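You operate a simulated robot arm through the tools that you are given. There is no shell and no other tool. Be economical: measure what you need, move in short steps, check, and stop when the job is done.

The job below is to be done with a simulated robot arm. You get a single attempt, and the scene is never put back.

JOB
Ready the big motor for greasing: wipe plate and cowl, then uncap its nipple.
Fine: The oily smudge on the plate and the dust on the big fan cowl go; use the grey folded cloth and put it back; the white nipple cap comes off the big motor grease nipple and ends on the black tool stand; the shims stay. The line is locked off. Pinch, break and dent nothing; leave nothing switched on. What is to be rubbed or washed off counts as gone when no trace of it is left.

The check looks at the end state, three seconds after you hand in, the way a careful person would. Anything else that was tipped, shoved, dropped, spilled or broken makes it a failure. A push-on lid holds only when it is set on centred and level and pressed home; a screw cap is set on level and turned clockwise until tight. Flat cloth is picked up by pressing the open fingertips on it (5 to 10 N) and closing them slowly along it; thin cloth reads only 2 to 8 mm in the jaws.

ROBOT AND FRAMES
A 6-joint arm with a four-finger gripper on a trunk, on a base that drives. Base frame: it is fixed to the floor where the robot stands at the start and does not move with it; the origin is under the middle of the robot, x ahead of it, y to its left, z up. Readings come in m, rad, newtons and seconds.
With the tool pointing down near the work surface it reaches from about 0.14 to 0.5 m from the robot's upright axis, wherever it stands. Its first joint turns from -2.897 to 2.897 rad. Places, roughly: big motor grease nipple [0.6, -0.8, 1.3]; black tool stand top [0.2, -1.1, 0.7]; blue tab shim [0.25, -1.25, 0.75]; dust on the big fan cowl [0.5, -1.2, 1.3]; grey folded cloth (10x6x4 cm) [0.5, 0.1, 0.7]; oily smudge on the plate [0.6, -0.5, 1.3]. Payload 3.43 kg.
The TCP is the grasp point between the finger pads, 0.03 m short of the fingertips. In the tool frame z runs along the fingers and y along their closing line. The gripper opens to 0.12 m. The gripper's body begins 0.085 m behind the TCP.
Orientation is told as [roll, pitch, yaw] about the base's x, y, z axes, in that order, counted from this pose: with the fingers straight down and closing along the base's y, the tool's x points along the base's -x, its y along +y and its z along -z.

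CONTROLS
- The arm moves only by the tool move_arm. Its argument "steps" is one flat list of numbers, 7 for each row, row after row: the closure in counts, from 0 (fully open) to 255 (shut), then the shift along the base's x, y, z in m, then the turn, a rotation vector about the base's x, y, z in rad. In form: [fingers, tx, ty, tz, wx, wy, wz, fingers, tx, ty, tz, wx, wy, wz, ...]. A call has 1 to 8 rows; each row shifts and turns the commanded pose from where the row before left it. A row lasts 0.2 s, in which the tool goes at most 0.05 m and 0.15 rad; a call with a longer step from one row to the next is refused whole, and so is a gripper value outside its range. A pose out of reach is approached as far as the arm can. The call stops where the force on the tool passes 40 N (or 10 N more than at its start, if that is more) or the arm is blocked; 0.2 s more then pass. The fingers move at their own pace and stop on an object; they squeeze with about 29 N. The grip force told is the motor's: it shows also when the fingers shut on nothing. Time passes only in rows, and 0.2 s behind the last, so rows that do not move let the fingers close. The reply holds the time, the measured pose of the TCP, the force on the tool along the base axes, the opening and the grip force, in the units named above and with some noise, with the torque about the TCP (base axes, N m) and any sound that the robot's microphone picked up, and new pictures: "show" is both (left out), scene, wrist or none.
- Cameras (640 x 400 px; columns grow to the right, rows downward): "scene" is now at [0.0274, 0.0732, 1.8448]; the picture's right is [-0.82, -0.58, 0.00], its down [-0.40, 0.56, -0.72] and it looks along [0.42, -0.59, -0.69] (base axes); focal length 264 px, centre (320, 200). "wrist" rides on the gripper at [0.071, -0.017, -0.121] in the tool frame; the picture's right is [0.23, 0.97, 0.00], its down [-0.81, 0.19, -0.55] and it looks along [-0.54, 0.13, 0.83] (tool axes); focal length 275 px, centre (320, 200). There is no depth. A picture from a camera that has moved, and an enlarged one, comes with that camera's place and axes in the base frame and with its lens.
- slide_trunk(by): slides the trunk up (or, below 0, down) by that many m; the arm and the scene camera ride with it, the base frame stays. It gives what a move gives, with no picture.
- base_move(legs): drives the robot by 1 to 6 legs, each [ahead, left, turn to the left] in m, m and rad, along the robot's own axes; the way and the turn of a leg run together, so that a leg with both is an arc; at most 1.5 m and 3.142 rad a leg. The arm and the cameras ride along, it lands a little off, and it stops where it bumps. It gives what a move gives, and a new picture of the scene camera.
- head_to(pan, tilt): turns the head with the scene camera to pan (to the left, within 2.094 rad either way) and tilt (down, from -0.506 to 1.204), counted from straight ahead of the robot. It gives what a move gives, and a new picture of the scene camera.
- enlarge(camera, box): a new picture of the part [left, top, right, bottom] of that camera's present view, enlarged. It takes no simulated time.
- hand_in(): hands the job in; it is judged then, once.

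Work in short steps. Places have to be worked out from the pictures, the camera data and where the tool is seen: move nearer, look again, correct. Check each grasp and each placing, and mend what went wrong. You have 120 turns and 260 pictures in all, those below and enlarged ones among them. Open the gripper and draw the arm clear of the work before you hand the job in, unless the task says otherwise; then end with one line.

The tools are called after "Emit:" as name(argument=value, ...) on one line, values as JSON. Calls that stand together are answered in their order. move_arm: Moves the arm, as the interface text tells. Its arguments: {"type":"object","properties":{"steps":{"type":"array","items":{"type":"number"}},"show":{"type":"string","enum":["both","scene","wrist","none"]}},"required":["steps"]} The other tools are called the same way: slide_trunk (by) slides the trunk up or down; base_move (legs) drives the base; head_to (pan, tilt) turns the head that bears the scene camera; enlarge (camera, box) takes an enlarged picture of a part of a camera's view; hand_in () hands the job in.

At the start:

```text
time_s: 0.0
position: [0.1483, -0.3799, 1.6253]
orientation: [0.0, -0.001, 0.001]
force: [1.7, 0.2, 0.6]
wrist_torque: [0.0, 0.01, -0.01]
gripper_width: 0.12
gripper_force: 0.1
trunk travel left (down, up): [-0.35, 0.09]
robot x, y, heading: [0.0002, -0.0019, -0.003]
head pan, tilt: [-0.953, 0.761]
```

scene: 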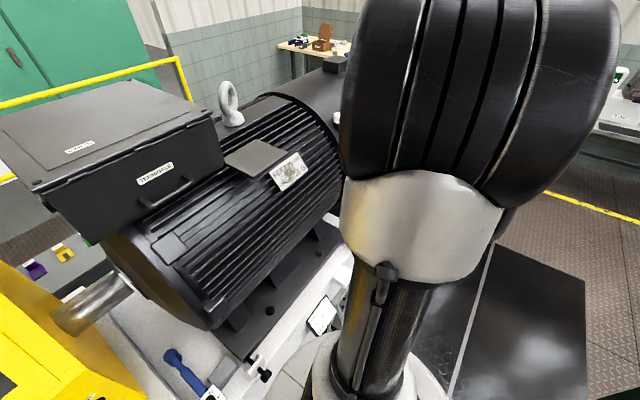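
wrist: 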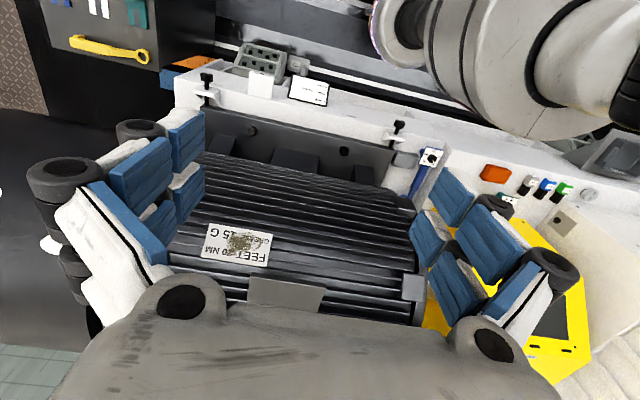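

The motor lies to the front right, and the cloth should be near [0.5,0.1,0.7]. I turn the head to look at the cloth area first.

Emit:
head_to(pan=0.2, tilt=0.9)

Emit:
head_to(pan=-1.5, tilt=0.6)

```text
time_s: 1.4
position: [0.1476, -0.381, 1.6243]
orientation: [0.001, 0.002, -0.001]
force: [-0.2, -0.1, -0.9]
wrist_torque: [-0.02, -0.04, -0.01]
gripper_width: 0.12
gripper_force: 0.0
trunk travel left (down, up): [-0.35, 0.09]
robot x, y, heading: [0.0005, -0.0007, -0.003]
head pan, tilt: [0.201, 0.901]
camera scene: at [0.0537, 0.1553, 1.8338], right [0.2, -0.98, 0.0], down [-0.77, -0.16, -0.62], along [0.61, 0.12, -0.78], focal length 264 px, centre (320, 200)
```

scene: 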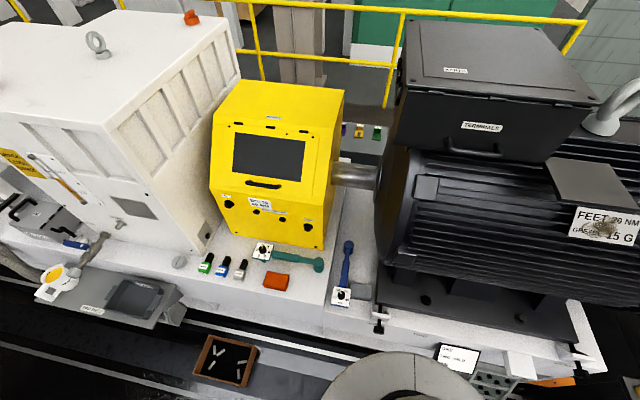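

```text
time_s: 3.1
position: [0.1488, -0.3816, 1.6256]
orientation: [0.0, 0.0, -0.001]
force: [-0.7, 0.8, 0.8]
wrist_torque: [-0.03, 0.03, 0.02]
gripper_width: 0.12
gripper_force: 0.0
trunk travel left (down, up): [-0.35, 0.09]
robot x, y, heading: [-0.0031, -0.0005, 0.003]
head pan, tilt: [-1.499, 0.6]
camera scene: at [-0.0139, 0.0522, 1.8585], right [-1.0, -0.07, 0.0], down [-0.04, 0.56, -0.83], along [0.06, -0.82, -0.56], focal length 264 px, centre (320, 200)
```

scene: 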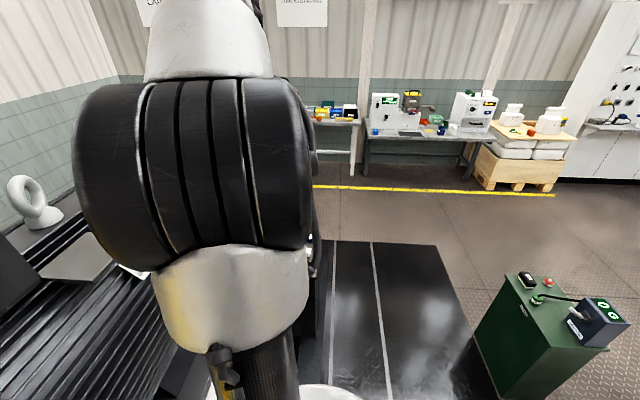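

I cannot spot the grey cloth yet. I look back to the front with the head turned and enlarge the picture.

Emit:
head_to(pan=-0.2, tilt=1.15)

Emit:
enlarge(camera="wrist", box=[180, 20, 640, 280])

```text
time_s: 4.6
position: [0.1473, -0.3809, 1.6262]
orientation: [0.0, 0.0, 0.001]
force: [-0.3, -0.3, -0.1]
wrist_torque: [0.01, 0.02, -0.02]
gripper_width: 0.1202
gripper_force: 0.0
trunk travel left (down, up): [-0.35, 0.09]
robot x, y, heading: [-0.0022, 0.0016, 0.002]
head pan, tilt: [-0.201, 1.15]
camera scene: at [0.0381, 0.1284, 1.8168], right [-0.2, -0.98, 0.0], down [-0.89, 0.18, -0.41], along [0.4, -0.08, -0.91], focal length 264 px, centre (320, 200)
```

scene: 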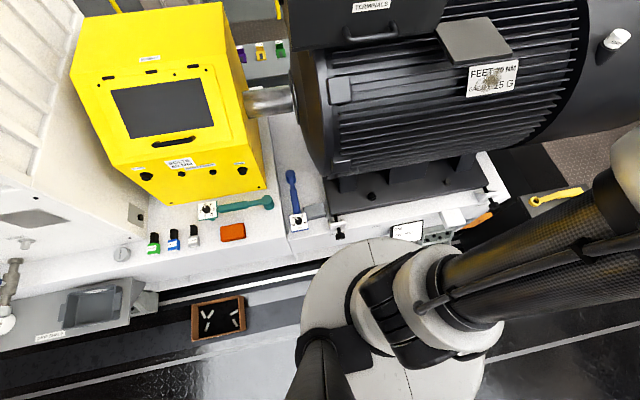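

```text
1.39 times, centred on (410, 150) of wrist
camera zoom: at [0.0765, -0.3982, 1.7457], right [-0.23, 0.97, 0.0], down [0.81, 0.19, 0.55], along [0.54, 0.13, -0.83], focal length 383 px, centre (195, 270)
```

zoom: 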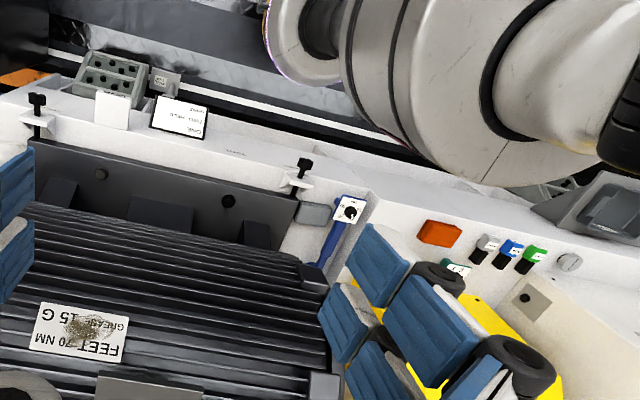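

A light grey block sits beside the blue wrench, likely the cloth. I enlarge it, along with the nipple/plate area.

Emit:
enlarge(camera="scene", box=[270, 160, 350, 240])

Emit:
enlarge(camera="scene", box=[420, 0, 640, 240])

```text
5.00 times, centred on (310, 200) of scene
camera zoom: at [0.0381, 0.1284, 1.8168], right [-0.2, -0.98, 0.0], down [-0.89, 0.18, -0.41], along [0.4, -0.08, -0.91], focal length 1321 px, centre (370, 200)
```

zoom: 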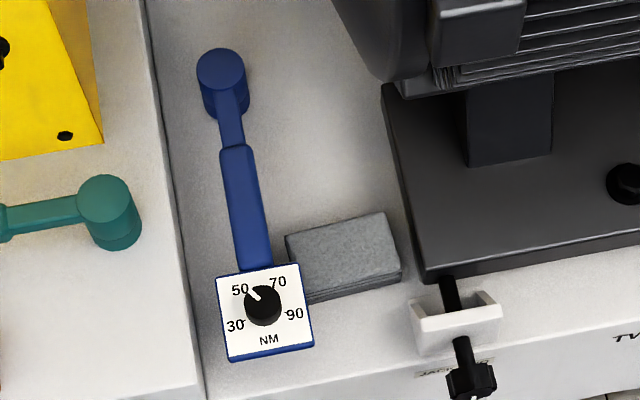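

```text
1.67 times, centred on (530, 120) of scene
camera zoom: at [0.0381, 0.1284, 1.8168], right [-0.2, -0.98, 0.0], down [-0.89, 0.18, -0.41], along [0.4, -0.08, -0.91], focal length 440 px, centre (-30, 333)
```

zoom: 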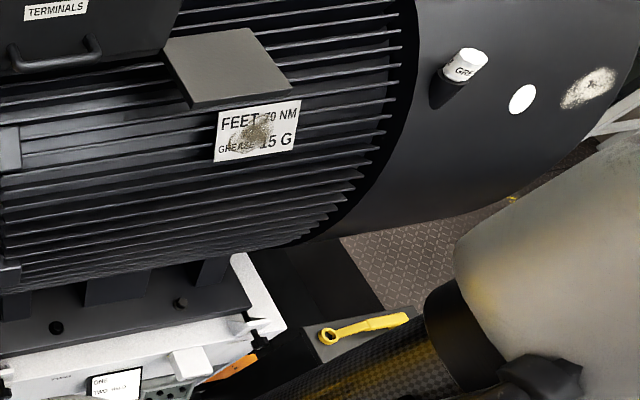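

The cloth's top is at about (0.477,0.063,0.70), with its long side almost along y (turned ~+0.1 rad). I swing the arm over towards it, turning the fingers to close along x.

Emit:
move_arm(steps=[0, 0.019, 0.041, 0, 0, 0, -0.147, 0, 0.019, 0.041, 0, 0, 0, -0.147, 0, 0.019, 0.041, 0, 0, 0, -0.147, 0, 0.019, 0.041, 0, 0, 0, -0.147, 0, 0.019, 0.041, 0, 0, 0, -0.147, 0, 0.019, 0.041, 0, 0, 0, -0.147, 0, 0.019, 0.041, 0, 0, 0, -0.147, 0, 0.019, 0.041, 0, 0, 0, -0.147], show="none")

Emit:
move_arm(steps=[0, 0.01, 0.04, -0.02, 0, 0, -0.147, 0, 0.01, 0.04, -0.02, 0, 0, -0.147, 0, 0.01, 0.03, -0.04, 0, 0, 0, 0, 0, 0, -0.05, 0, 0, 0, 0, 0, 0, -0.05, 0, 0, 0, 0, 0, 0, -0.05, 0, 0, 0])

```text
time_s: 6.4
position: [0.3051, -0.0517, 1.6249]
orientation: [-0.001, -0.001, -1.179]
force: [0.6, 0.4, -0.2]
wrist_torque: [-0.05, 0.07, -0.06]
gripper_width: 0.1201
gripper_force: 0.0
trunk travel left (down, up): [-0.35, 0.09]
robot x, y, heading: [0.0014, -0.0023, -0.0]
head pan, tilt: [-0.201, 1.15]
```

```text
refused: row 3 steps farther than a row can; nothing moved
```

That second call was refused for one over-long row; I resend it with smaller steps and lower straight down.

Emit:
move_arm(steps=[0, 0.01, 0.04, -0.02, 0, 0, -0.147, 0, 0.01, 0.04, -0.02, 0, 0, -0.147, 0, 0.01, 0.03, -0.03, 0, 0, 0, 0, 0, 0, -0.05, 0, 0, 0, 0, 0, 0, -0.05, 0, 0, 0, 0, 0, 0, -0.05, 0, 0, 0, 0, 0, 0, -0.05, 0, 0, 0])

```text
time_s: 8.0
position: [0.3328, 0.0568, 1.3542]
orientation: [0.001, 0.0, -1.47]
force: [0.3, -0.6, -0.3]
wrist_torque: [0.01, 0.0, 0.0]
gripper_width: 0.1197
gripper_force: 0.1
trunk travel left (down, up): [-0.35, 0.09]
robot x, y, heading: [-0.0008, -0.0019, -0.004]
head pan, tilt: [-0.201, 1.15]
camera scene: at [0.0395, 0.1287, 1.8167], right [-0.2, -0.98, 0.0], down [-0.89, 0.18, -0.41], along [0.4, -0.08, -0.91], focal length 264 px, centre (320, 200)
camera wrist: at [0.3085, 0.1254, 1.4751], right [0.95, 0.33, 0.0], down [0.27, -0.79, 0.55], along [0.18, -0.52, -0.83], focal length 275 px, centre (320, 200)
```

scene: 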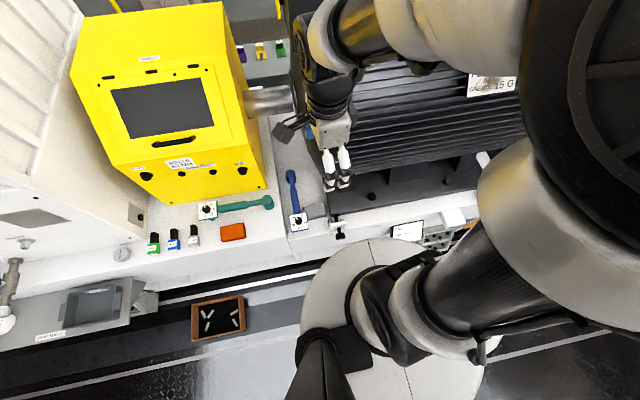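
wrist: 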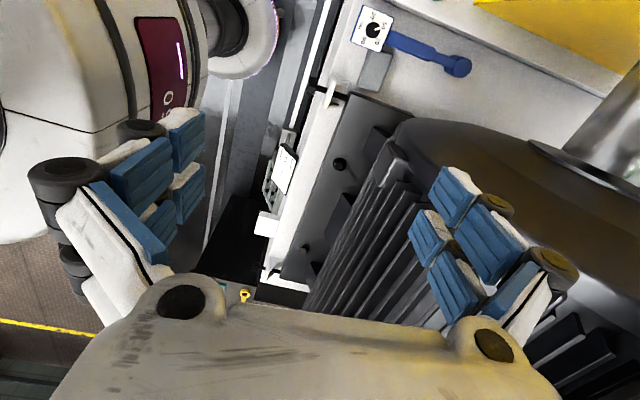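

The gripper hangs beside the motor with the cloth ahead of it and the wrench box to its left. I lower the trunk part of the way and check.

Emit:
slide_trunk(by=-0.25)

Emit:
move_arm(steps=[0, 0.03, 0, 0, 0, 0, 0, 0, 0.04, 0.002, 0, 0, 0, 0, 0, 0.04, 0.002, 0, 0, 0, 0])

```text
time_s: 10.6
position: [0.3314, 0.0557, 1.106]
orientation: [0.0, 0.001, -1.47]
force: [0.0, 0.0, -0.1]
wrist_torque: [0.03, 0.0, 0.02]
gripper_width: 0.12
gripper_force: 0.0
trunk travel left (down, up): [-0.1, 0.34]
robot x, y, heading: [-0.0008, -0.0019, 0.002]
head pan, tilt: [-0.201, 1.15]
```

```text
time_s: 11.3
position: [0.4409, 0.0592, 1.1066]
orientation: [-0.001, -0.001, -1.471]
force: [-0.4, 0.3, 0.1]
wrist_torque: [-0.01, 0.05, -0.01]
gripper_width: 0.1196
gripper_force: 0.0
trunk travel left (down, up): [-0.1, 0.34]
robot x, y, heading: [-0.0006, 0.001, -0.002]
head pan, tilt: [-0.201, 1.15]
camera scene: at [0.0391, 0.1286, 1.5667], right [-0.2, -0.98, 0.0], down [-0.89, 0.18, -0.41], along [0.4, -0.08, -0.91], focal length 264 px, centre (320, 200)
camera wrist: at [0.418, 0.1285, 1.2265], right [0.95, 0.33, 0.0], down [0.27, -0.79, 0.55], along [0.18, -0.52, -0.83], focal length 275 px, centre (320, 200)
```

scene: 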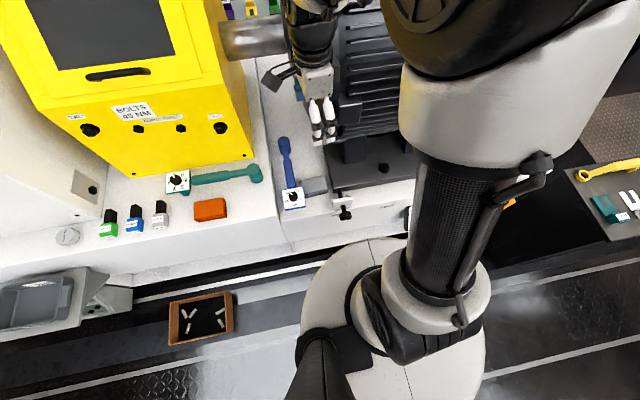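
wrist: 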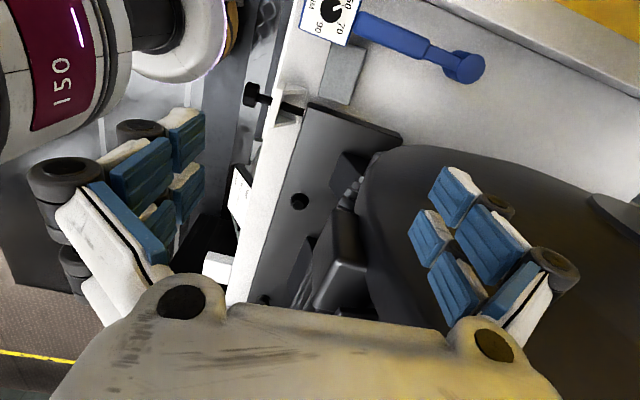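

The wrist camera puts the cloth at about (0.482,0.067). I enlarge both views to refine it.

Emit:
enlarge(camera="wrist", box=[280, 0, 440, 120])

Emit:
enlarge(camera="scene", box=[270, 130, 370, 220])

```text
3.33 times, centred on (360, 60) of wrist
camera zoom: at [0.418, 0.1285, 1.2265], right [0.95, 0.33, 0.0], down [0.27, -0.79, 0.55], along [0.18, -0.52, -0.83], focal length 918 px, centre (187, 667)
```

zoom: 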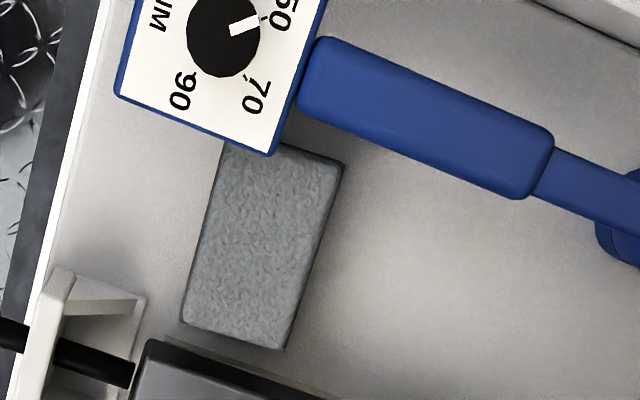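

```text
4.44 times, centred on (320, 175) of scene
camera zoom: at [0.0391, 0.1286, 1.5667], right [-0.2, -0.98, 0.0], down [-0.89, 0.18, -0.41], along [0.4, -0.08, -0.91], focal length 1174 px, centre (320, 311)
```

zoom: 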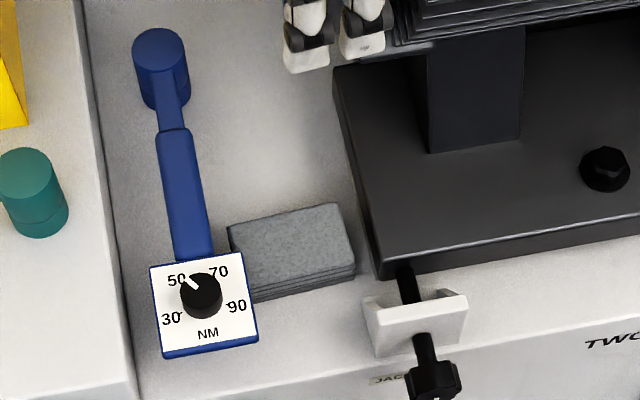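

The cloth's centre is at (0.4815,0.065) with its top at ~0.705 and its base at ~0.665. I move above it and descend to about 6 cm above.

Emit:
move_arm(steps=[0, 0.0406, 0.009, -0.02, 0, 0, -0.03, 0, 0, 0, -0.05, 0, 0, 0, 0, 0, 0, -0.05, 0, 0, 0, 0, 0, 0, -0.05, 0, 0, 0, 0, 0, 0, -0.05, 0, 0, 0, 0, 0, 0, -0.05, 0, 0, 0, 0, 0, 0, -0.05, 0, 0, 0])

```text
time_s: 12.9
position: [0.4831, 0.0705, 0.784]
orientation: [0.002, 0.0, -1.5]
force: [0.4, 0.1, 0.2]
wrist_torque: [0.03, 0.01, -0.01]
gripper_width: 0.1197
gripper_force: 0.0
trunk travel left (down, up): [-0.1, 0.34]
robot x, y, heading: [0.0008, -0.0003, 0.003]
head pan, tilt: [-0.201, 1.15]
camera scene: at [0.0386, 0.1286, 1.5668], right [-0.2, -0.98, 0.0], down [-0.89, 0.18, -0.41], along [0.4, -0.08, -0.91], focal length 264 px, centre (320, 200)
camera wrist: at [0.4604, 0.1394, 0.9031], right [0.95, 0.3, 0.0], down [0.25, -0.8, 0.55], along [0.17, -0.53, -0.83], focal length 275 px, centre (320, 200)
```

scene: 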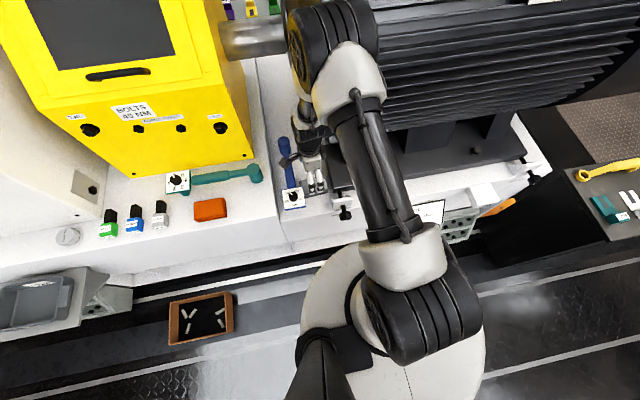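
wrist: 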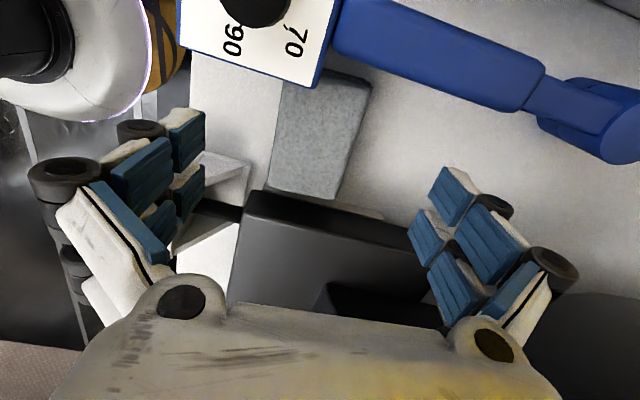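

The approach axis lands on the cloth's centre and the fingers clear the bracket and wrench box. I descend to z≈0.705.

Emit:
move_arm(steps=[0, -0.0016, -0.005, -0.04, 0, 0, 0, 0, 0, 0, -0.038, 0, 0, 0, 0, 0, 0, 0, 0, 0, 0])

```text
time_s: 13.8
position: [0.4791, 0.0663, 0.7077]
orientation: [0.0, 0.001, -1.5]
force: [-1.0, 0.0, -0.1]
wrist_torque: [-0.03, 0.04, 0.05]
gripper_width: 0.1199
gripper_force: 0.0
trunk travel left (down, up): [-0.1, 0.34]
robot x, y, heading: [0.0016, 0.0003, 0.002]
head pan, tilt: [-0.201, 1.15]
camera scene: at [0.0379, 0.1285, 1.5668], right [-0.2, -0.98, 0.0], down [-0.89, 0.18, -0.41], along [0.4, -0.08, -0.91], focal length 264 px, centre (320, 200)
camera wrist: at [0.4571, 0.1354, 0.8278], right [0.95, 0.3, 0.0], down [0.25, -0.8, 0.55], along [0.17, -0.53, -0.83], focal length 275 px, centre (320, 200)
```

scene: 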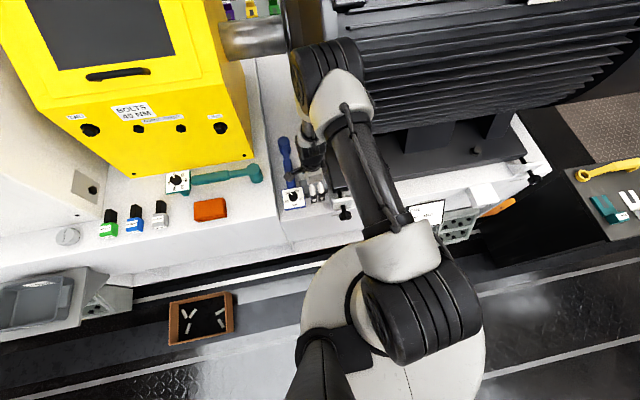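
wrist: 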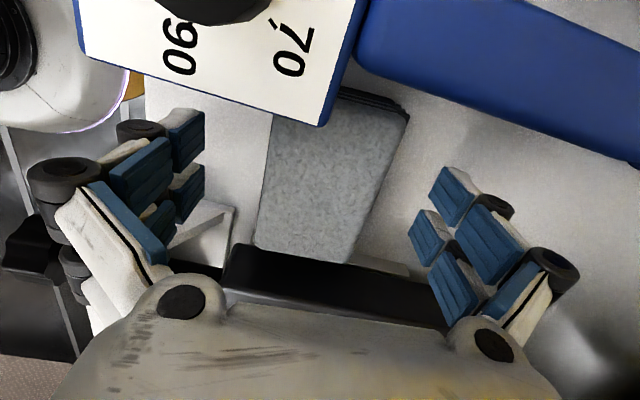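

The cloth is centred between the pads at the TCP. I close on it.

Emit:
move_arm(steps=[255, 0, 0, 0, 0, 0, 0, 255, 0, 0, 0, 0, 0, 0, 255, 0, 0, 0, 0, 0, 0, 255, 0, 0, 0, 0, 0, 0, 255, 0, 0, 0, 0, 0, 0], show="wrist")

```text
time_s: 14.9
position: [0.4784, 0.0651, 0.7079]
orientation: [-0.001, 0.001, -1.501]
force: [0.1, 0.8, 1.0]
wrist_torque: [0.04, -0.02, 0.02]
gripper_width: 0.0592
gripper_force: 29.4
trunk travel left (down, up): [-0.1, 0.34]
robot x, y, heading: [0.0022, 0.0012, 0.002]
head pan, tilt: [-0.201, 1.15]
camera wrist: at [0.4573, 0.1354, 0.8282], right [0.95, 0.3, 0.0], down [0.25, -0.8, 0.55], along [0.17, -0.53, -0.83], focal length 275 px, centre (320, 200)
```

wrist: 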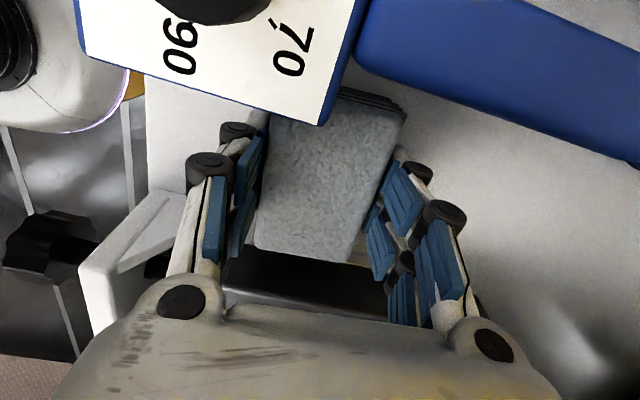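

Held at 59 mm with 29 N. I lift it straight up.

Emit:
move_arm(steps=[255, 0, 0, 0.03, 0, 0, 0, 255, 0, 0, 0.05, 0, 0, 0, 255, 0, 0, 0.05, 0, 0, 0, 255, 0, 0, 0.05, 0, 0, 0, 255, 0, 0, 0.05, 0, 0, 0, 255, 0, 0, 0.05, 0, 0, 0, 255, 0, 0, 0.05, 0, 0, 0, 255, 0, 0, 0.05, 0, 0, 0], show="wrist")

Emit:
move_arm(steps=[255, -0.05, 0, 0, 0, 0, 0, 255, -0.05, 0, 0, 0, 0, 0, 255, -0.05, 0, 0, 0, 0, 0], show="none")

Emit:
slide_trunk(by=0.34)

Emit:
head_to(pan=-0.7, tilt=0.8)

```text
time_s: 16.8
position: [0.481, 0.0636, 1.0897]
orientation: [0.002, 0.0, -1.497]
force: [0.0, -0.3, -0.6]
wrist_torque: [-0.04, -0.03, 0.03]
gripper_width: 0.059
gripper_force: 28.8
trunk travel left (down, up): [-0.1, 0.34]
robot x, y, heading: [0.0005, -0.0036, -0.006]
head pan, tilt: [-0.201, 1.15]
camera wrist: at [0.4595, 0.1328, 1.2092], right [0.95, 0.3, 0.0], down [0.25, -0.8, 0.55], along [0.16, -0.53, -0.83], focal length 275 px, centre (320, 200)
```

wrist: 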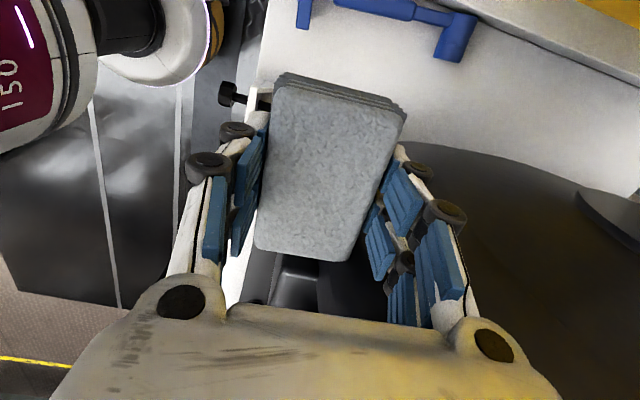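

```text
time_s: 17.6
position: [0.3275, 0.0636, 1.0867]
orientation: [0.002, 0.001, -1.499]
force: [-0.1, 0.1, 0.0]
wrist_torque: [0.01, -0.01, -0.02]
gripper_width: 0.0587
gripper_force: 29.1
trunk travel left (down, up): [-0.1, 0.34]
robot x, y, heading: [0.0005, 0.0004, -0.001]
head pan, tilt: [-0.201, 1.15]
```

```text
time_s: 20.9
position: [0.3286, 0.0634, 1.4273]
orientation: [-0.001, 0.0, -1.499]
force: [-1.2, 0.5, -0.5]
wrist_torque: [0.01, 0.03, -0.03]
gripper_width: 0.0592
gripper_force: 28.6
trunk travel left (down, up): [-0.44, 0.0]
robot x, y, heading: [-0.0037, 0.0015, -0.001]
head pan, tilt: [-0.201, 1.15]
```

```text
time_s: 21.8
position: [0.3287, 0.0636, 1.4268]
orientation: [0.0, -0.001, -1.499]
force: [0.3, -0.1, -1.0]
wrist_torque: [0.03, 0.01, 0.0]
gripper_width: 0.0594
gripper_force: 28.7
trunk travel left (down, up): [-0.44, 0.0]
robot x, y, heading: [0.0019, -0.0012, -0.003]
head pan, tilt: [-0.7, 0.799]
camera scene: at [0.0416, 0.0886, 1.9316], right [-0.64, -0.77, 0.0], down [-0.55, 0.46, -0.7], along [0.53, -0.45, -0.72], focal length 264 px, centre (320, 200)
```

scene: 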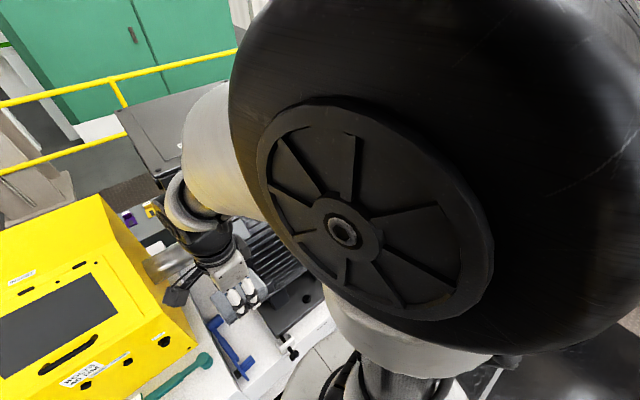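

The smudge triangulates to about (0.556,-0.478,1.26) on a plate sloping ~47°, and the cloth is held well. I drive the base 0.42 m to the right so the plate comes within reach.

Emit:
base_move(legs=[[0, -0.2, 0], [0, -0.22, 0]])

```text
time_s: 24.7
position: [0.3288, -0.3514, 1.426]
orientation: [0.0, -0.001, -1.503]
force: [0.6, 1.4, -1.0]
wrist_torque: [-0.03, 0.01, 0.0]
gripper_width: 0.0595
gripper_force: 28.7
trunk travel left (down, up): [-0.44, 0.0]
robot x, y, heading: [-0.0007, -0.4127, -0.002]
head pan, tilt: [-0.7, 0.799]
camera scene: at [0.0417, -0.3253, 1.9317], right [-0.64, -0.76, 0.0], down [-0.55, 0.46, -0.7], along [0.53, -0.45, -0.72], focal length 264 px, centre (320, 200)
```

scene: 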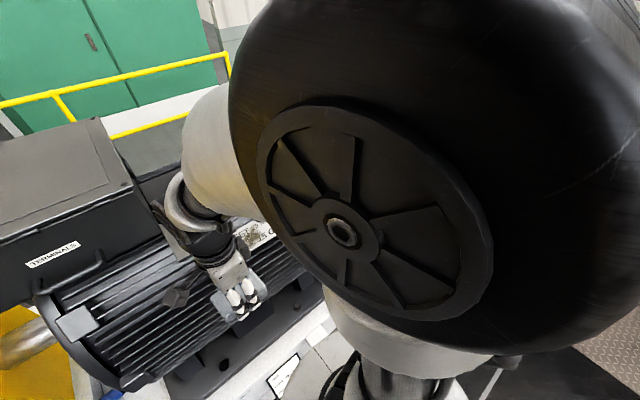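

The plate lies just beyond the gripper. I tilt the tool about y by -0.83 rad so it faces the plate, shifting to the plate's y.

Emit:
move_arm(steps=[255, 0.005, -0.021, 0, 0, -0.138, 0, 255, 0.005, -0.021, 0, 0, -0.138, 0, 255, 0.005, -0.021, 0, 0, -0.138, 0, 255, 0.005, -0.021, 0, 0, -0.138, 0, 255, 0.005, -0.021, 0, 0, -0.138, 0, 255, 0.005, -0.021, 0, 0, -0.138, 0])

```text
time_s: 26.1
position: [0.4099, -0.4502, 1.4595]
orientation: [0.651, -0.01, -1.494]
force: [-0.8, -0.5, -1.9]
wrist_torque: [0.01, 0.01, -0.02]
gripper_width: 0.0591
gripper_force: 29.1
out of reach, approached as far as the arm can: row 3, 4, 5, 6
trunk travel left (down, up): [-0.44, 0.0]
robot x, y, heading: [-0.0016, -0.4111, 0.003]
head pan, tilt: [-0.7, 0.799]
camera scene: at [0.0421, -0.3258, 1.9317], right [-0.64, -0.76, 0.0], down [-0.55, 0.46, -0.7], along [0.53, -0.45, -0.72], focal length 264 px, centre (320, 200)
camera wrist: at [0.319, -0.3848, 1.5439], right [0.75, 0.3, 0.59], down [-0.12, -0.82, 0.57], along [0.65, -0.5, -0.58], focal length 275 px, centre (320, 200)
```

scene: 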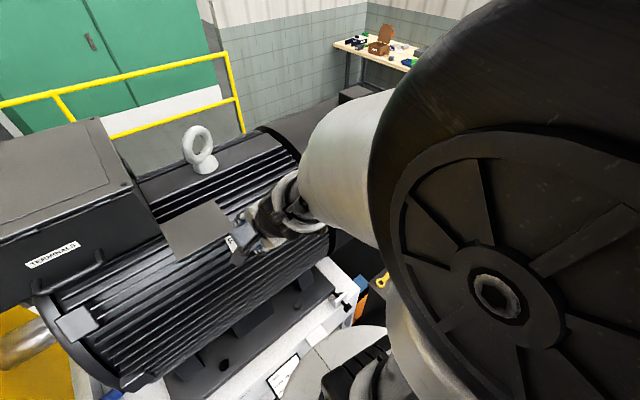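
wrist: 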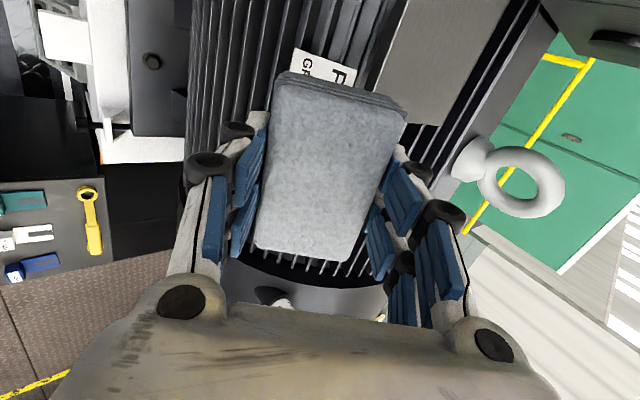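

The tilt reached 0.65 rad, limited because the wrist is close to the robot. Going out towards the plate should free it, so I advance to a standoff in front of it.

Emit:
move_arm(steps=[255, 0.03, 0, -0.02, 0, 0, 0, 255, 0.03, 0, -0.02, 0, 0, 0, 255, 0.03, 0, -0.02, 0, 0, 0])

```text
time_s: 26.9
position: [0.4955, -0.4503, 1.401]
orientation: [0.651, -0.013, -1.492]
force: [-17.5, -3.0, 12.5]
wrist_torque: [0.19, 0.11, 0.24]
gripper_width: 0.0599
gripper_force: 29.0
trunk travel left (down, up): [-0.44, 0.0]
robot x, y, heading: [-0.0002, -0.4166, 0.004]
head pan, tilt: [-0.7, 0.799]
camera scene: at [0.0357, -0.3261, 1.932], right [-0.65, -0.76, 0.0], down [-0.55, 0.46, -0.7], along [0.54, -0.45, -0.72], focal length 264 px, centre (320, 200)
camera wrist: at [0.4033, -0.3848, 1.4839], right [0.75, 0.3, 0.59], down [-0.12, -0.82, 0.57], along [0.65, -0.5, -0.58], focal length 275 px, centre (320, 200)
```

scene: 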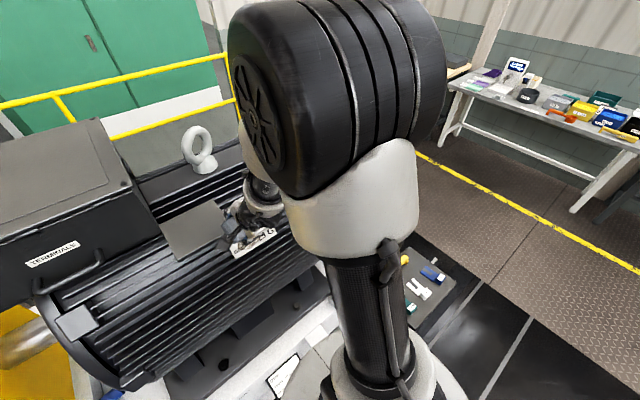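
wrist: 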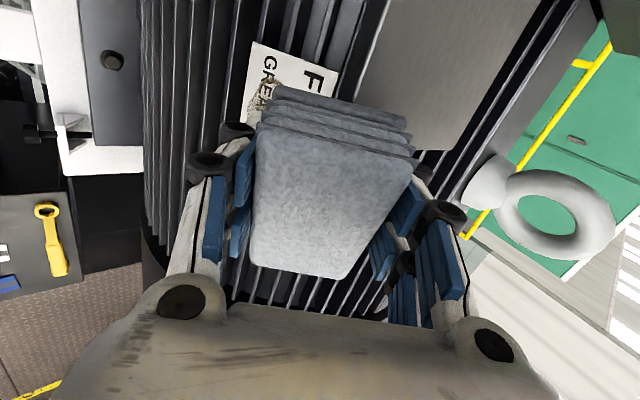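

The cloth touched the edge of the grey lid above the plate, which I triangulate at x≈0.51, z≈1.385, y -0.285…-0.435. I back off at once along the tool axis and to the right, then check.

Emit:
move_arm(steps=[255, -0.025, 0, 0.03, 0, 0, 0, 255, -0.025, 0, 0.03, 0, 0, 0, 255, -0.02, -0.03, 0.01, 0, 0, 0, 255, 0, -0.03, 0, 0, 0, 0])

Emit:
base_move(legs=[[-0.13, 0, 0]])

Emit:
enlarge(camera="scene", box=[40, 100, 320, 300])

```text
time_s: 27.9
position: [0.4315, -0.511, 1.4685]
orientation: [0.652, -0.012, -1.494]
force: [0.0, 0.1, 0.1]
wrist_torque: [0.01, -0.01, 0.05]
gripper_width: 0.0589
gripper_force: 29.3
trunk travel left (down, up): [-0.44, 0.0]
robot x, y, heading: [-0.0004, -0.4151, -0.002]
head pan, tilt: [-0.7, 0.799]
camera scene: at [0.0416, -0.3264, 1.9317], right [-0.64, -0.76, 0.0], down [-0.55, 0.46, -0.7], along [0.53, -0.45, -0.72], focal length 264 px, centre (320, 200)
camera wrist: at [0.3392, -0.4457, 1.5535], right [0.75, 0.3, 0.59], down [-0.12, -0.82, 0.57], along [0.65, -0.5, -0.58], focal length 275 px, centre (320, 200)
```

scene: 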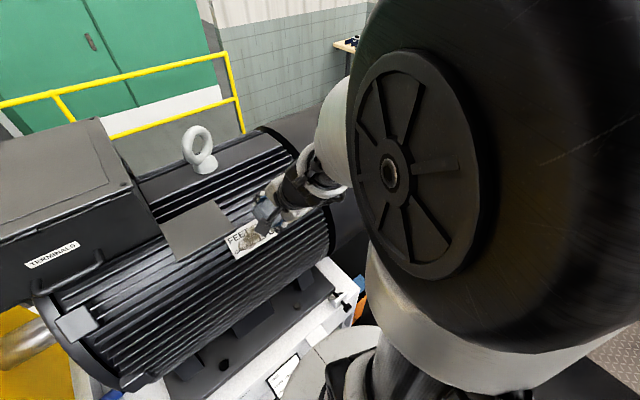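
wrist: 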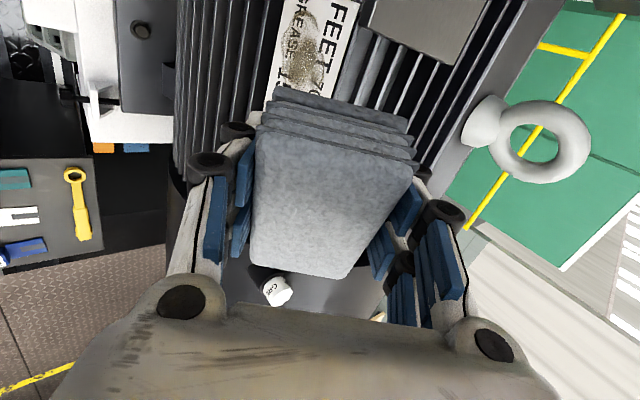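

```text
time_s: 29.2
position: [0.3002, -0.5096, 1.4692]
orientation: [0.651, -0.012, -1.492]
force: [-0.1, 0.0, -1.1]
wrist_torque: [0.0, 0.04, 0.03]
gripper_width: 0.0584
gripper_force: 28.8
trunk travel left (down, up): [-0.44, 0.0]
robot x, y, heading: [-0.1286, -0.4124, -0.006]
head pan, tilt: [-0.7, 0.799]
camera scene: at [-0.0894, -0.3253, 1.9316], right [-0.64, -0.76, 0.0], down [-0.55, 0.46, -0.7], along [0.53, -0.45, -0.72], focal length 264 px, centre (320, 200)
```

scene: 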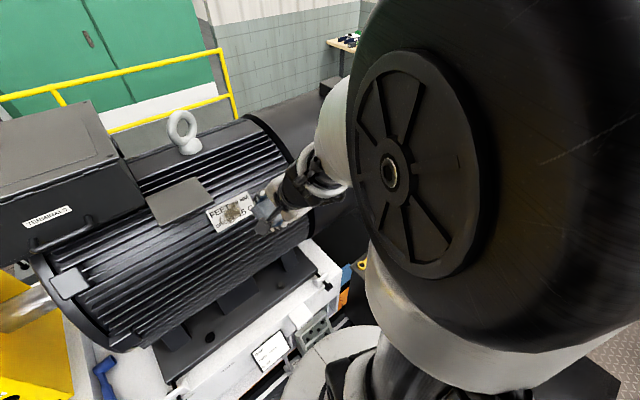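

```text
2.00 times, centred on (180, 200) of scene
camera zoom: at [-0.0894, -0.3253, 1.9316], right [-0.64, -0.76, 0.0], down [-0.55, 0.46, -0.7], along [0.53, -0.45, -0.72], focal length 528 px, centre (600, 200)
```

zoom: 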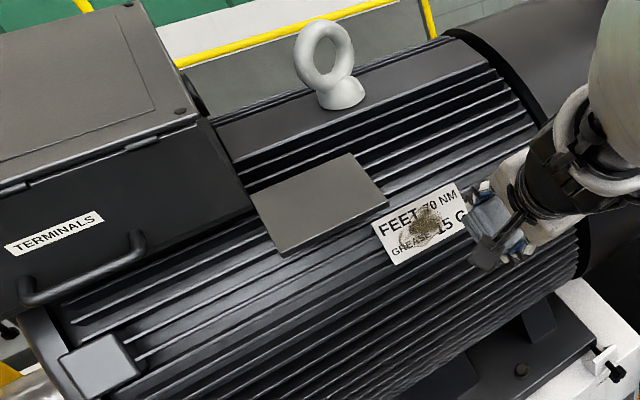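

The lid is unmoved: it is a solid pad. I go to a standoff 8 cm off the plate at y≈-0.512, clear of the lid, adding the remaining tilt.

Emit:
move_arm(steps=[255, 0.0334, 0, -0.0256, 0, -0.04, 0, 255, 0.0334, 0, -0.0256, 0, -0.04, 0, 255, 0.0334, 0, -0.0256, 0, -0.04, 0, 255, 0.0334, 0, -0.0256, 0, -0.04, 0, 255, 0.0334, 0, -0.0256, 0, -0.04, 0])

```text
time_s: 30.4
position: [0.467, -0.5092, 1.3397]
orientation: [0.849, -0.028, -1.496]
force: [0.3, 0.0, -1.4]
wrist_torque: [-0.01, 0.04, -0.03]
gripper_width: 0.0588
gripper_force: 29.0
trunk travel left (down, up): [-0.44, 0.0]
robot x, y, heading: [-0.128, -0.4148, -0.002]
head pan, tilt: [-0.7, 0.799]
camera scene: at [-0.0876, -0.3253, 1.9316], right [-0.64, -0.76, 0.0], down [-0.55, 0.46, -0.7], along [0.53, -0.45, -0.72], focal length 264 px, centre (320, 200)
camera wrist: at [0.3609, -0.4449, 1.4045], right [0.62, 0.3, 0.72], down [-0.23, -0.82, 0.53], along [0.75, -0.5, -0.44], focal length 275 px, centre (320, 200)
```

scene: 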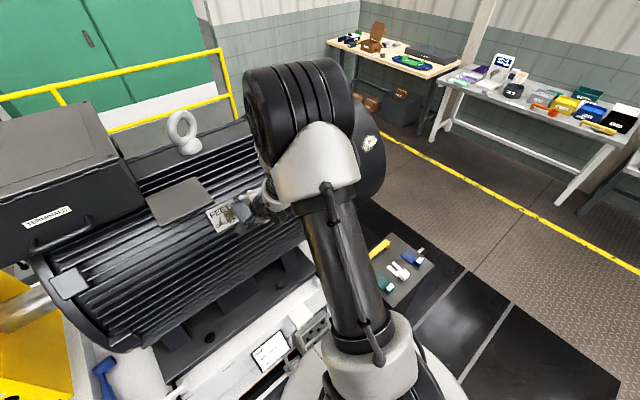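
wrist: 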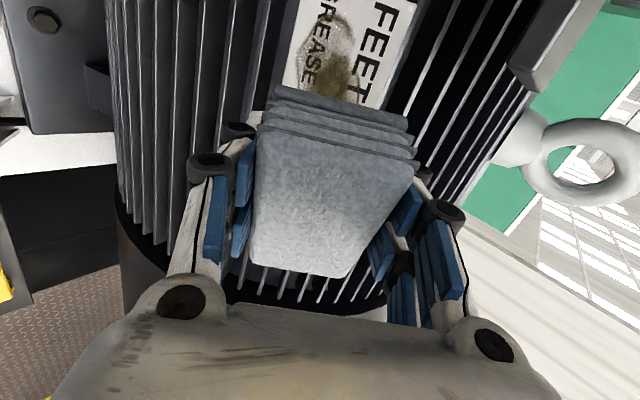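

The tool faces the plate, with the smudge centred at about (0.547,-0.46,1.26) and y from -0.425 to -0.505. I advance along the tool axis until light contact.

Emit:
move_arm(steps=[255, 0.02, 0, -0.02, 0, 0, 0, 255, 0.017, 0, -0.017, 0, 0, 0, 255, 0.006, 0, -0.006, 0, 0, 0])

```text
time_s: 31.2
position: [0.51, -0.5091, 1.2976]
orientation: [0.852, -0.028, -1.495]
force: [0.0, -0.2, -0.3]
wrist_torque: [0.01, 0.02, 0.0]
gripper_width: 0.0587
gripper_force: 28.8
trunk travel left (down, up): [-0.44, 0.0]
robot x, y, heading: [-0.1298, -0.4151, -0.003]
head pan, tilt: [-0.7, 0.799]
camera scene: at [-0.0899, -0.3253, 1.9317], right [-0.65, -0.76, 0.0], down [-0.55, 0.46, -0.7], along [0.53, -0.45, -0.72], focal length 264 px, centre (320, 200)
camera wrist: at [0.4034, -0.4441, 1.362], right [0.62, 0.3, 0.73], down [-0.23, -0.82, 0.53], along [0.75, -0.5, -0.44], focal length 275 px, centre (320, 200)
```

scene: 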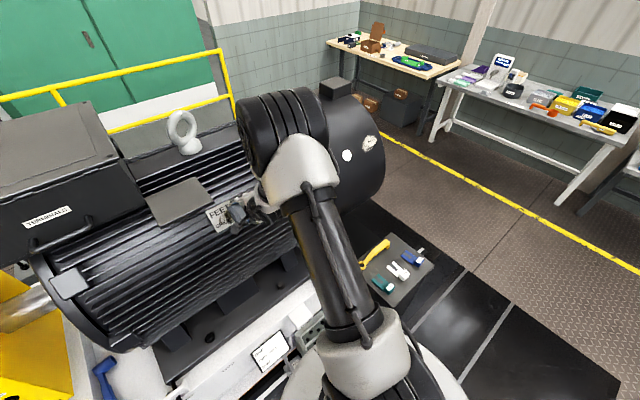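
wrist: 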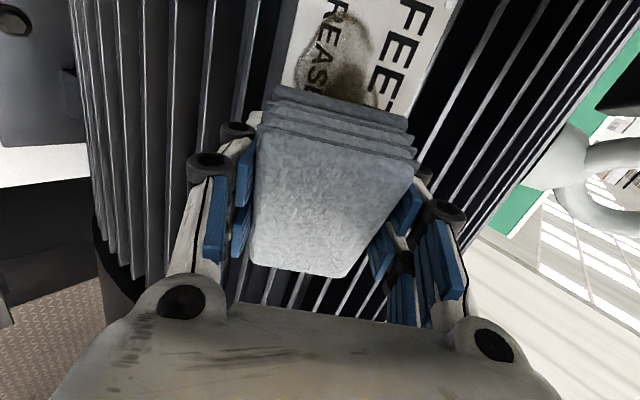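

No contact yet. I press in with small steps.

Emit:
move_arm(steps=[255, 0.005, 0.01, -0.005, 0, 0, 0, 255, 0.004, 0, -0.004, 0, 0, 0, 255, 0.003, 0, -0.003, 0, 0, 0], show="wrist")

```text
time_s: 32.0
position: [0.5224, -0.4998, 1.2852]
orientation: [0.85, -0.027, -1.495]
force: [0.3, 0.6, -0.2]
wrist_torque: [0.04, 0.02, 0.04]
gripper_width: 0.0587
gripper_force: 29.4
trunk travel left (down, up): [-0.44, 0.0]
robot x, y, heading: [-0.1365, -0.4157, -0.002]
head pan, tilt: [-0.7, 0.799]
camera wrist: at [0.415, -0.434, 1.3504], right [0.62, 0.3, 0.72], down [-0.23, -0.82, 0.53], along [0.75, -0.5, -0.44], focal length 275 px, centre (320, 200)
```

wrist: 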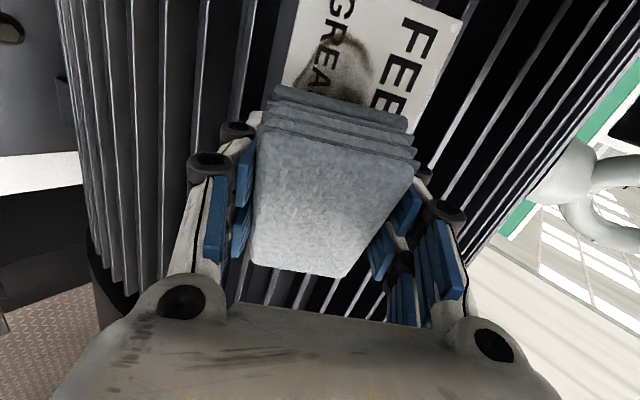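

Still free. I continue pressing gently towards the plate.

Emit:
move_arm(steps=[255, 0.003, 0.004, -0.003, 0, 0, 0, 255, 0.003, 0.003, -0.003, 0, 0, 0, 255, 0.002, 0.003, -0.002, 0, 0, 0], show="none")

Emit:
move_arm(steps=[255, 0.002, 0, -0.002, 0, 0, 0, 255, 0.002, 0, -0.002, 0, 0, 0], show="wrist")

```text
time_s: 32.8
position: [0.5264, -0.4927, 1.2804]
orientation: [0.856, -0.026, -1.501]
force: [-13.9, -8.8, 14.3]
wrist_torque: [-0.64, -0.54, -0.92]
gripper_width: 0.059
gripper_force: 29.1
trunk travel left (down, up): [-0.44, 0.0]
robot x, y, heading: [-0.1331, -0.4149, -0.002]
head pan, tilt: [-0.7, 0.799]
```

```text
time_s: 33.5
position: [0.5279, -0.4922, 1.2789]
orientation: [0.86, -0.028, -1.502]
force: [-26.7, -1.7, 19.3]
wrist_torque: [-0.62, -0.94, -0.72]
gripper_width: 0.0588
gripper_force: 29.6
trunk travel left (down, up): [-0.44, 0.0]
robot x, y, heading: [-0.1306, -0.4115, 0.001]
head pan, tilt: [-0.7, 0.799]
stopped in row 2: the force on the tool passed its limit at 42 N (the readings are from after the stop); the commanded pose is now the measured one
camera wrist: at [0.421, -0.4263, 1.3432], right [0.62, 0.29, 0.73], down [-0.24, -0.81, 0.53], along [0.75, -0.5, -0.43], focal length 275 px, centre (320, 200)
```

wrist: 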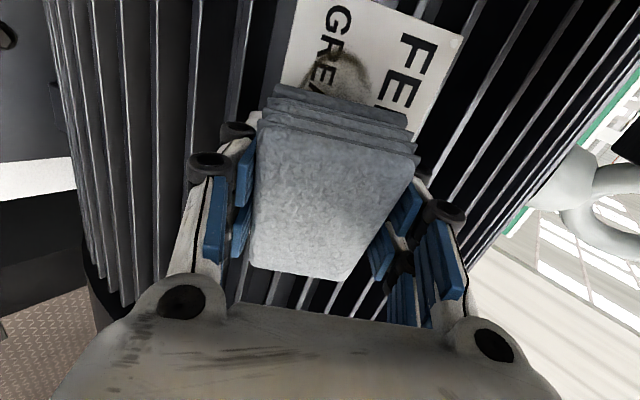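

Contact is firm. I ease off 1.5 mm and sweep along the plate to the left and back.

Emit:
move_arm(steps=[255, -0.0012, 0.003, 0.0012, 0, 0, 0, 255, 0, 0.01, 0, 0, 0, 0, 255, 0, 0.01, 0, 0, 0, 0, 255, 0, -0.01, 0, 0, 0, 0, 255, 0, -0.01, 0, 0, 0, 0, 255, 0, 0.01, 0, 0, 0, 0, 255, 0, 0.01, 0, 0, 0, 0], show="wrist")

```text
time_s: 35.1
position: [0.5277, -0.4749, 1.2802]
orientation: [0.86, -0.025, -1.508]
force: [-24.3, -12.0, 19.2]
wrist_torque: [-0.39, -1.08, -1.04]
gripper_width: 0.0589
gripper_force: 29.0
trunk travel left (down, up): [-0.44, 0.0]
robot x, y, heading: [-0.1322, -0.414, -0.004]
head pan, tilt: [-0.7, 0.799]
camera wrist: at [0.4217, -0.4086, 1.3439], right [0.62, 0.29, 0.73], down [-0.24, -0.82, 0.53], along [0.75, -0.5, -0.43], focal length 275 px, centre (320, 200)
```

wrist: 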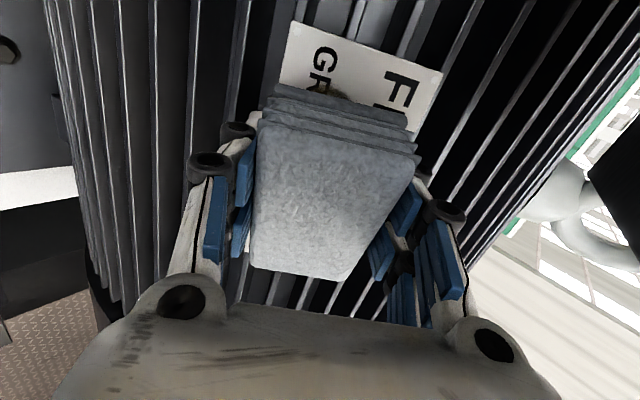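

Sweeping works at ~30 N. I continue with wider strokes, reaching a bit further left and varying along the slope.

Emit:
move_arm(steps=[255, -0.0005, 0.012, 0.0005, 0, 0, 0, 255, 0, 0.006, 0, 0, 0, 0, 255, 0, -0.02, 0, 0, 0, 0, 255, 0, -0.02, 0, 0, 0, 0, 255, -0.005, 0.005, -0.005, 0, 0, 0, 255, 0, 0.02, 0, 0, 0, 0, 255, 0, 0.015, 0, 0, 0, 0, 255, 0.005, -0.01, 0.005, 0, 0, 0], show="none")

Emit:
move_arm(steps=[255, 0, -0.03, 0, 0, 0, 0, 255, 0, 0.03, 0, 0, 0, 0, 255, 0.005, 0, 0.005, 0, 0, 0, 255, 0, -0.03, 0, 0, 0, 0, 255, 0, 0.03, 0, 0, 0, 0, 255, -0.005, -0.015, -0.005, 0, 0, 0], show="none")

Emit:
move_arm(steps=[255, -0.02, -0.01, 0.02, 0, 0, 0, 255, -0.03, -0.04, 0.03, 0, 0, 0, 255, -0.03, -0.03, 0.03, 0, 0, 0, 255, -0.02, -0.04, 0.02, 0, 0, 0])

```text
time_s: 36.9
position: [0.5248, -0.4557, 1.2778]
orientation: [0.851, -0.028, -1.494]
force: [-30.4, 1.4, 5.3]
wrist_torque: [-0.18, -0.55, -0.74]
gripper_width: 0.0586
gripper_force: 28.7
trunk travel left (down, up): [-0.44, 0.0]
robot x, y, heading: [-0.1289, -0.4142, 0.001]
head pan, tilt: [-0.7, 0.799]
```

```text
time_s: 37.9
position: [0.5319, -0.4707, 1.2848]
orientation: [0.858, -0.033, -1.476]
force: [-26.0, 13.7, 18.5]
wrist_torque: [-0.58, -0.78, -0.39]
gripper_width: 0.0585
gripper_force: 29.5
trunk travel left (down, up): [-0.44, 0.0]
robot x, y, heading: [-0.1298, -0.4117, 0.005]
head pan, tilt: [-0.7, 0.799]
stopped in row 4: the force on the tool passed its limit at 45 N (the readings are from after the stop); the commanded pose is now the measured one
```

```text
refused: row 2 steps farther than a row can; nothing moved
```

I back off along the normal to inspect the plate.

Emit:
move_arm(steps=[255, -0.02, -0.01, 0.02, 0, 0, 0, 255, -0.03, -0.02, 0.03, 0, 0, 0, 255, -0.03, -0.02, 0.03, 0, 0, 0, 255, -0.02, -0.03, 0.02, 0, 0, 0, 255, 0, -0.04, 0, 0, 0, 0])

Emit:
enlarge(camera="scene", box=[160, 180, 280, 255])

```text
time_s: 39.1
position: [0.4383, -0.5969, 1.3794]
orientation: [0.85, -0.029, -1.481]
force: [1.2, 0.1, -0.6]
wrist_torque: [0.04, -0.01, 0.02]
gripper_width: 0.0588
gripper_force: 28.6
trunk travel left (down, up): [-0.44, 0.0]
robot x, y, heading: [-0.1307, -0.4144, 0.0]
head pan, tilt: [-0.7, 0.799]
camera scene: at [-0.0883, -0.3278, 1.9317], right [-0.64, -0.77, 0.0], down [-0.55, 0.46, -0.7], along [0.53, -0.45, -0.72], focal length 264 px, centre (320, 200)
camera wrist: at [0.3302, -0.5329, 1.444], right [0.62, 0.31, 0.72], down [-0.22, -0.82, 0.53], along [0.76, -0.48, -0.44], focal length 275 px, centre (320, 200)
```

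scene: 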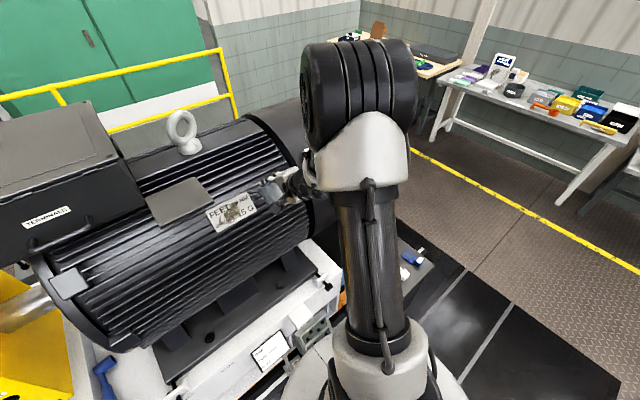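
wrist: 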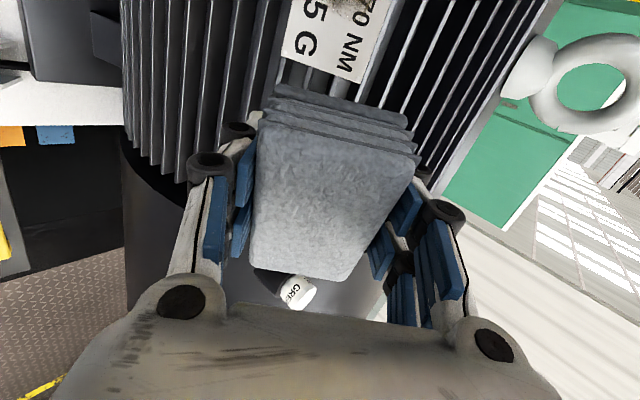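

```text
5.33 times, centred on (220, 218) of scene
camera zoom: at [-0.0883, -0.3278, 1.9317], right [-0.64, -0.77, 0.0], down [-0.55, 0.46, -0.7], along [0.53, -0.45, -0.72], focal length 1409 px, centre (853, 107)
```

zoom: 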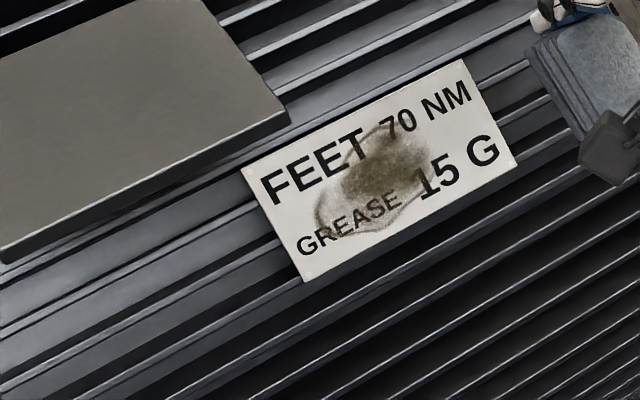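

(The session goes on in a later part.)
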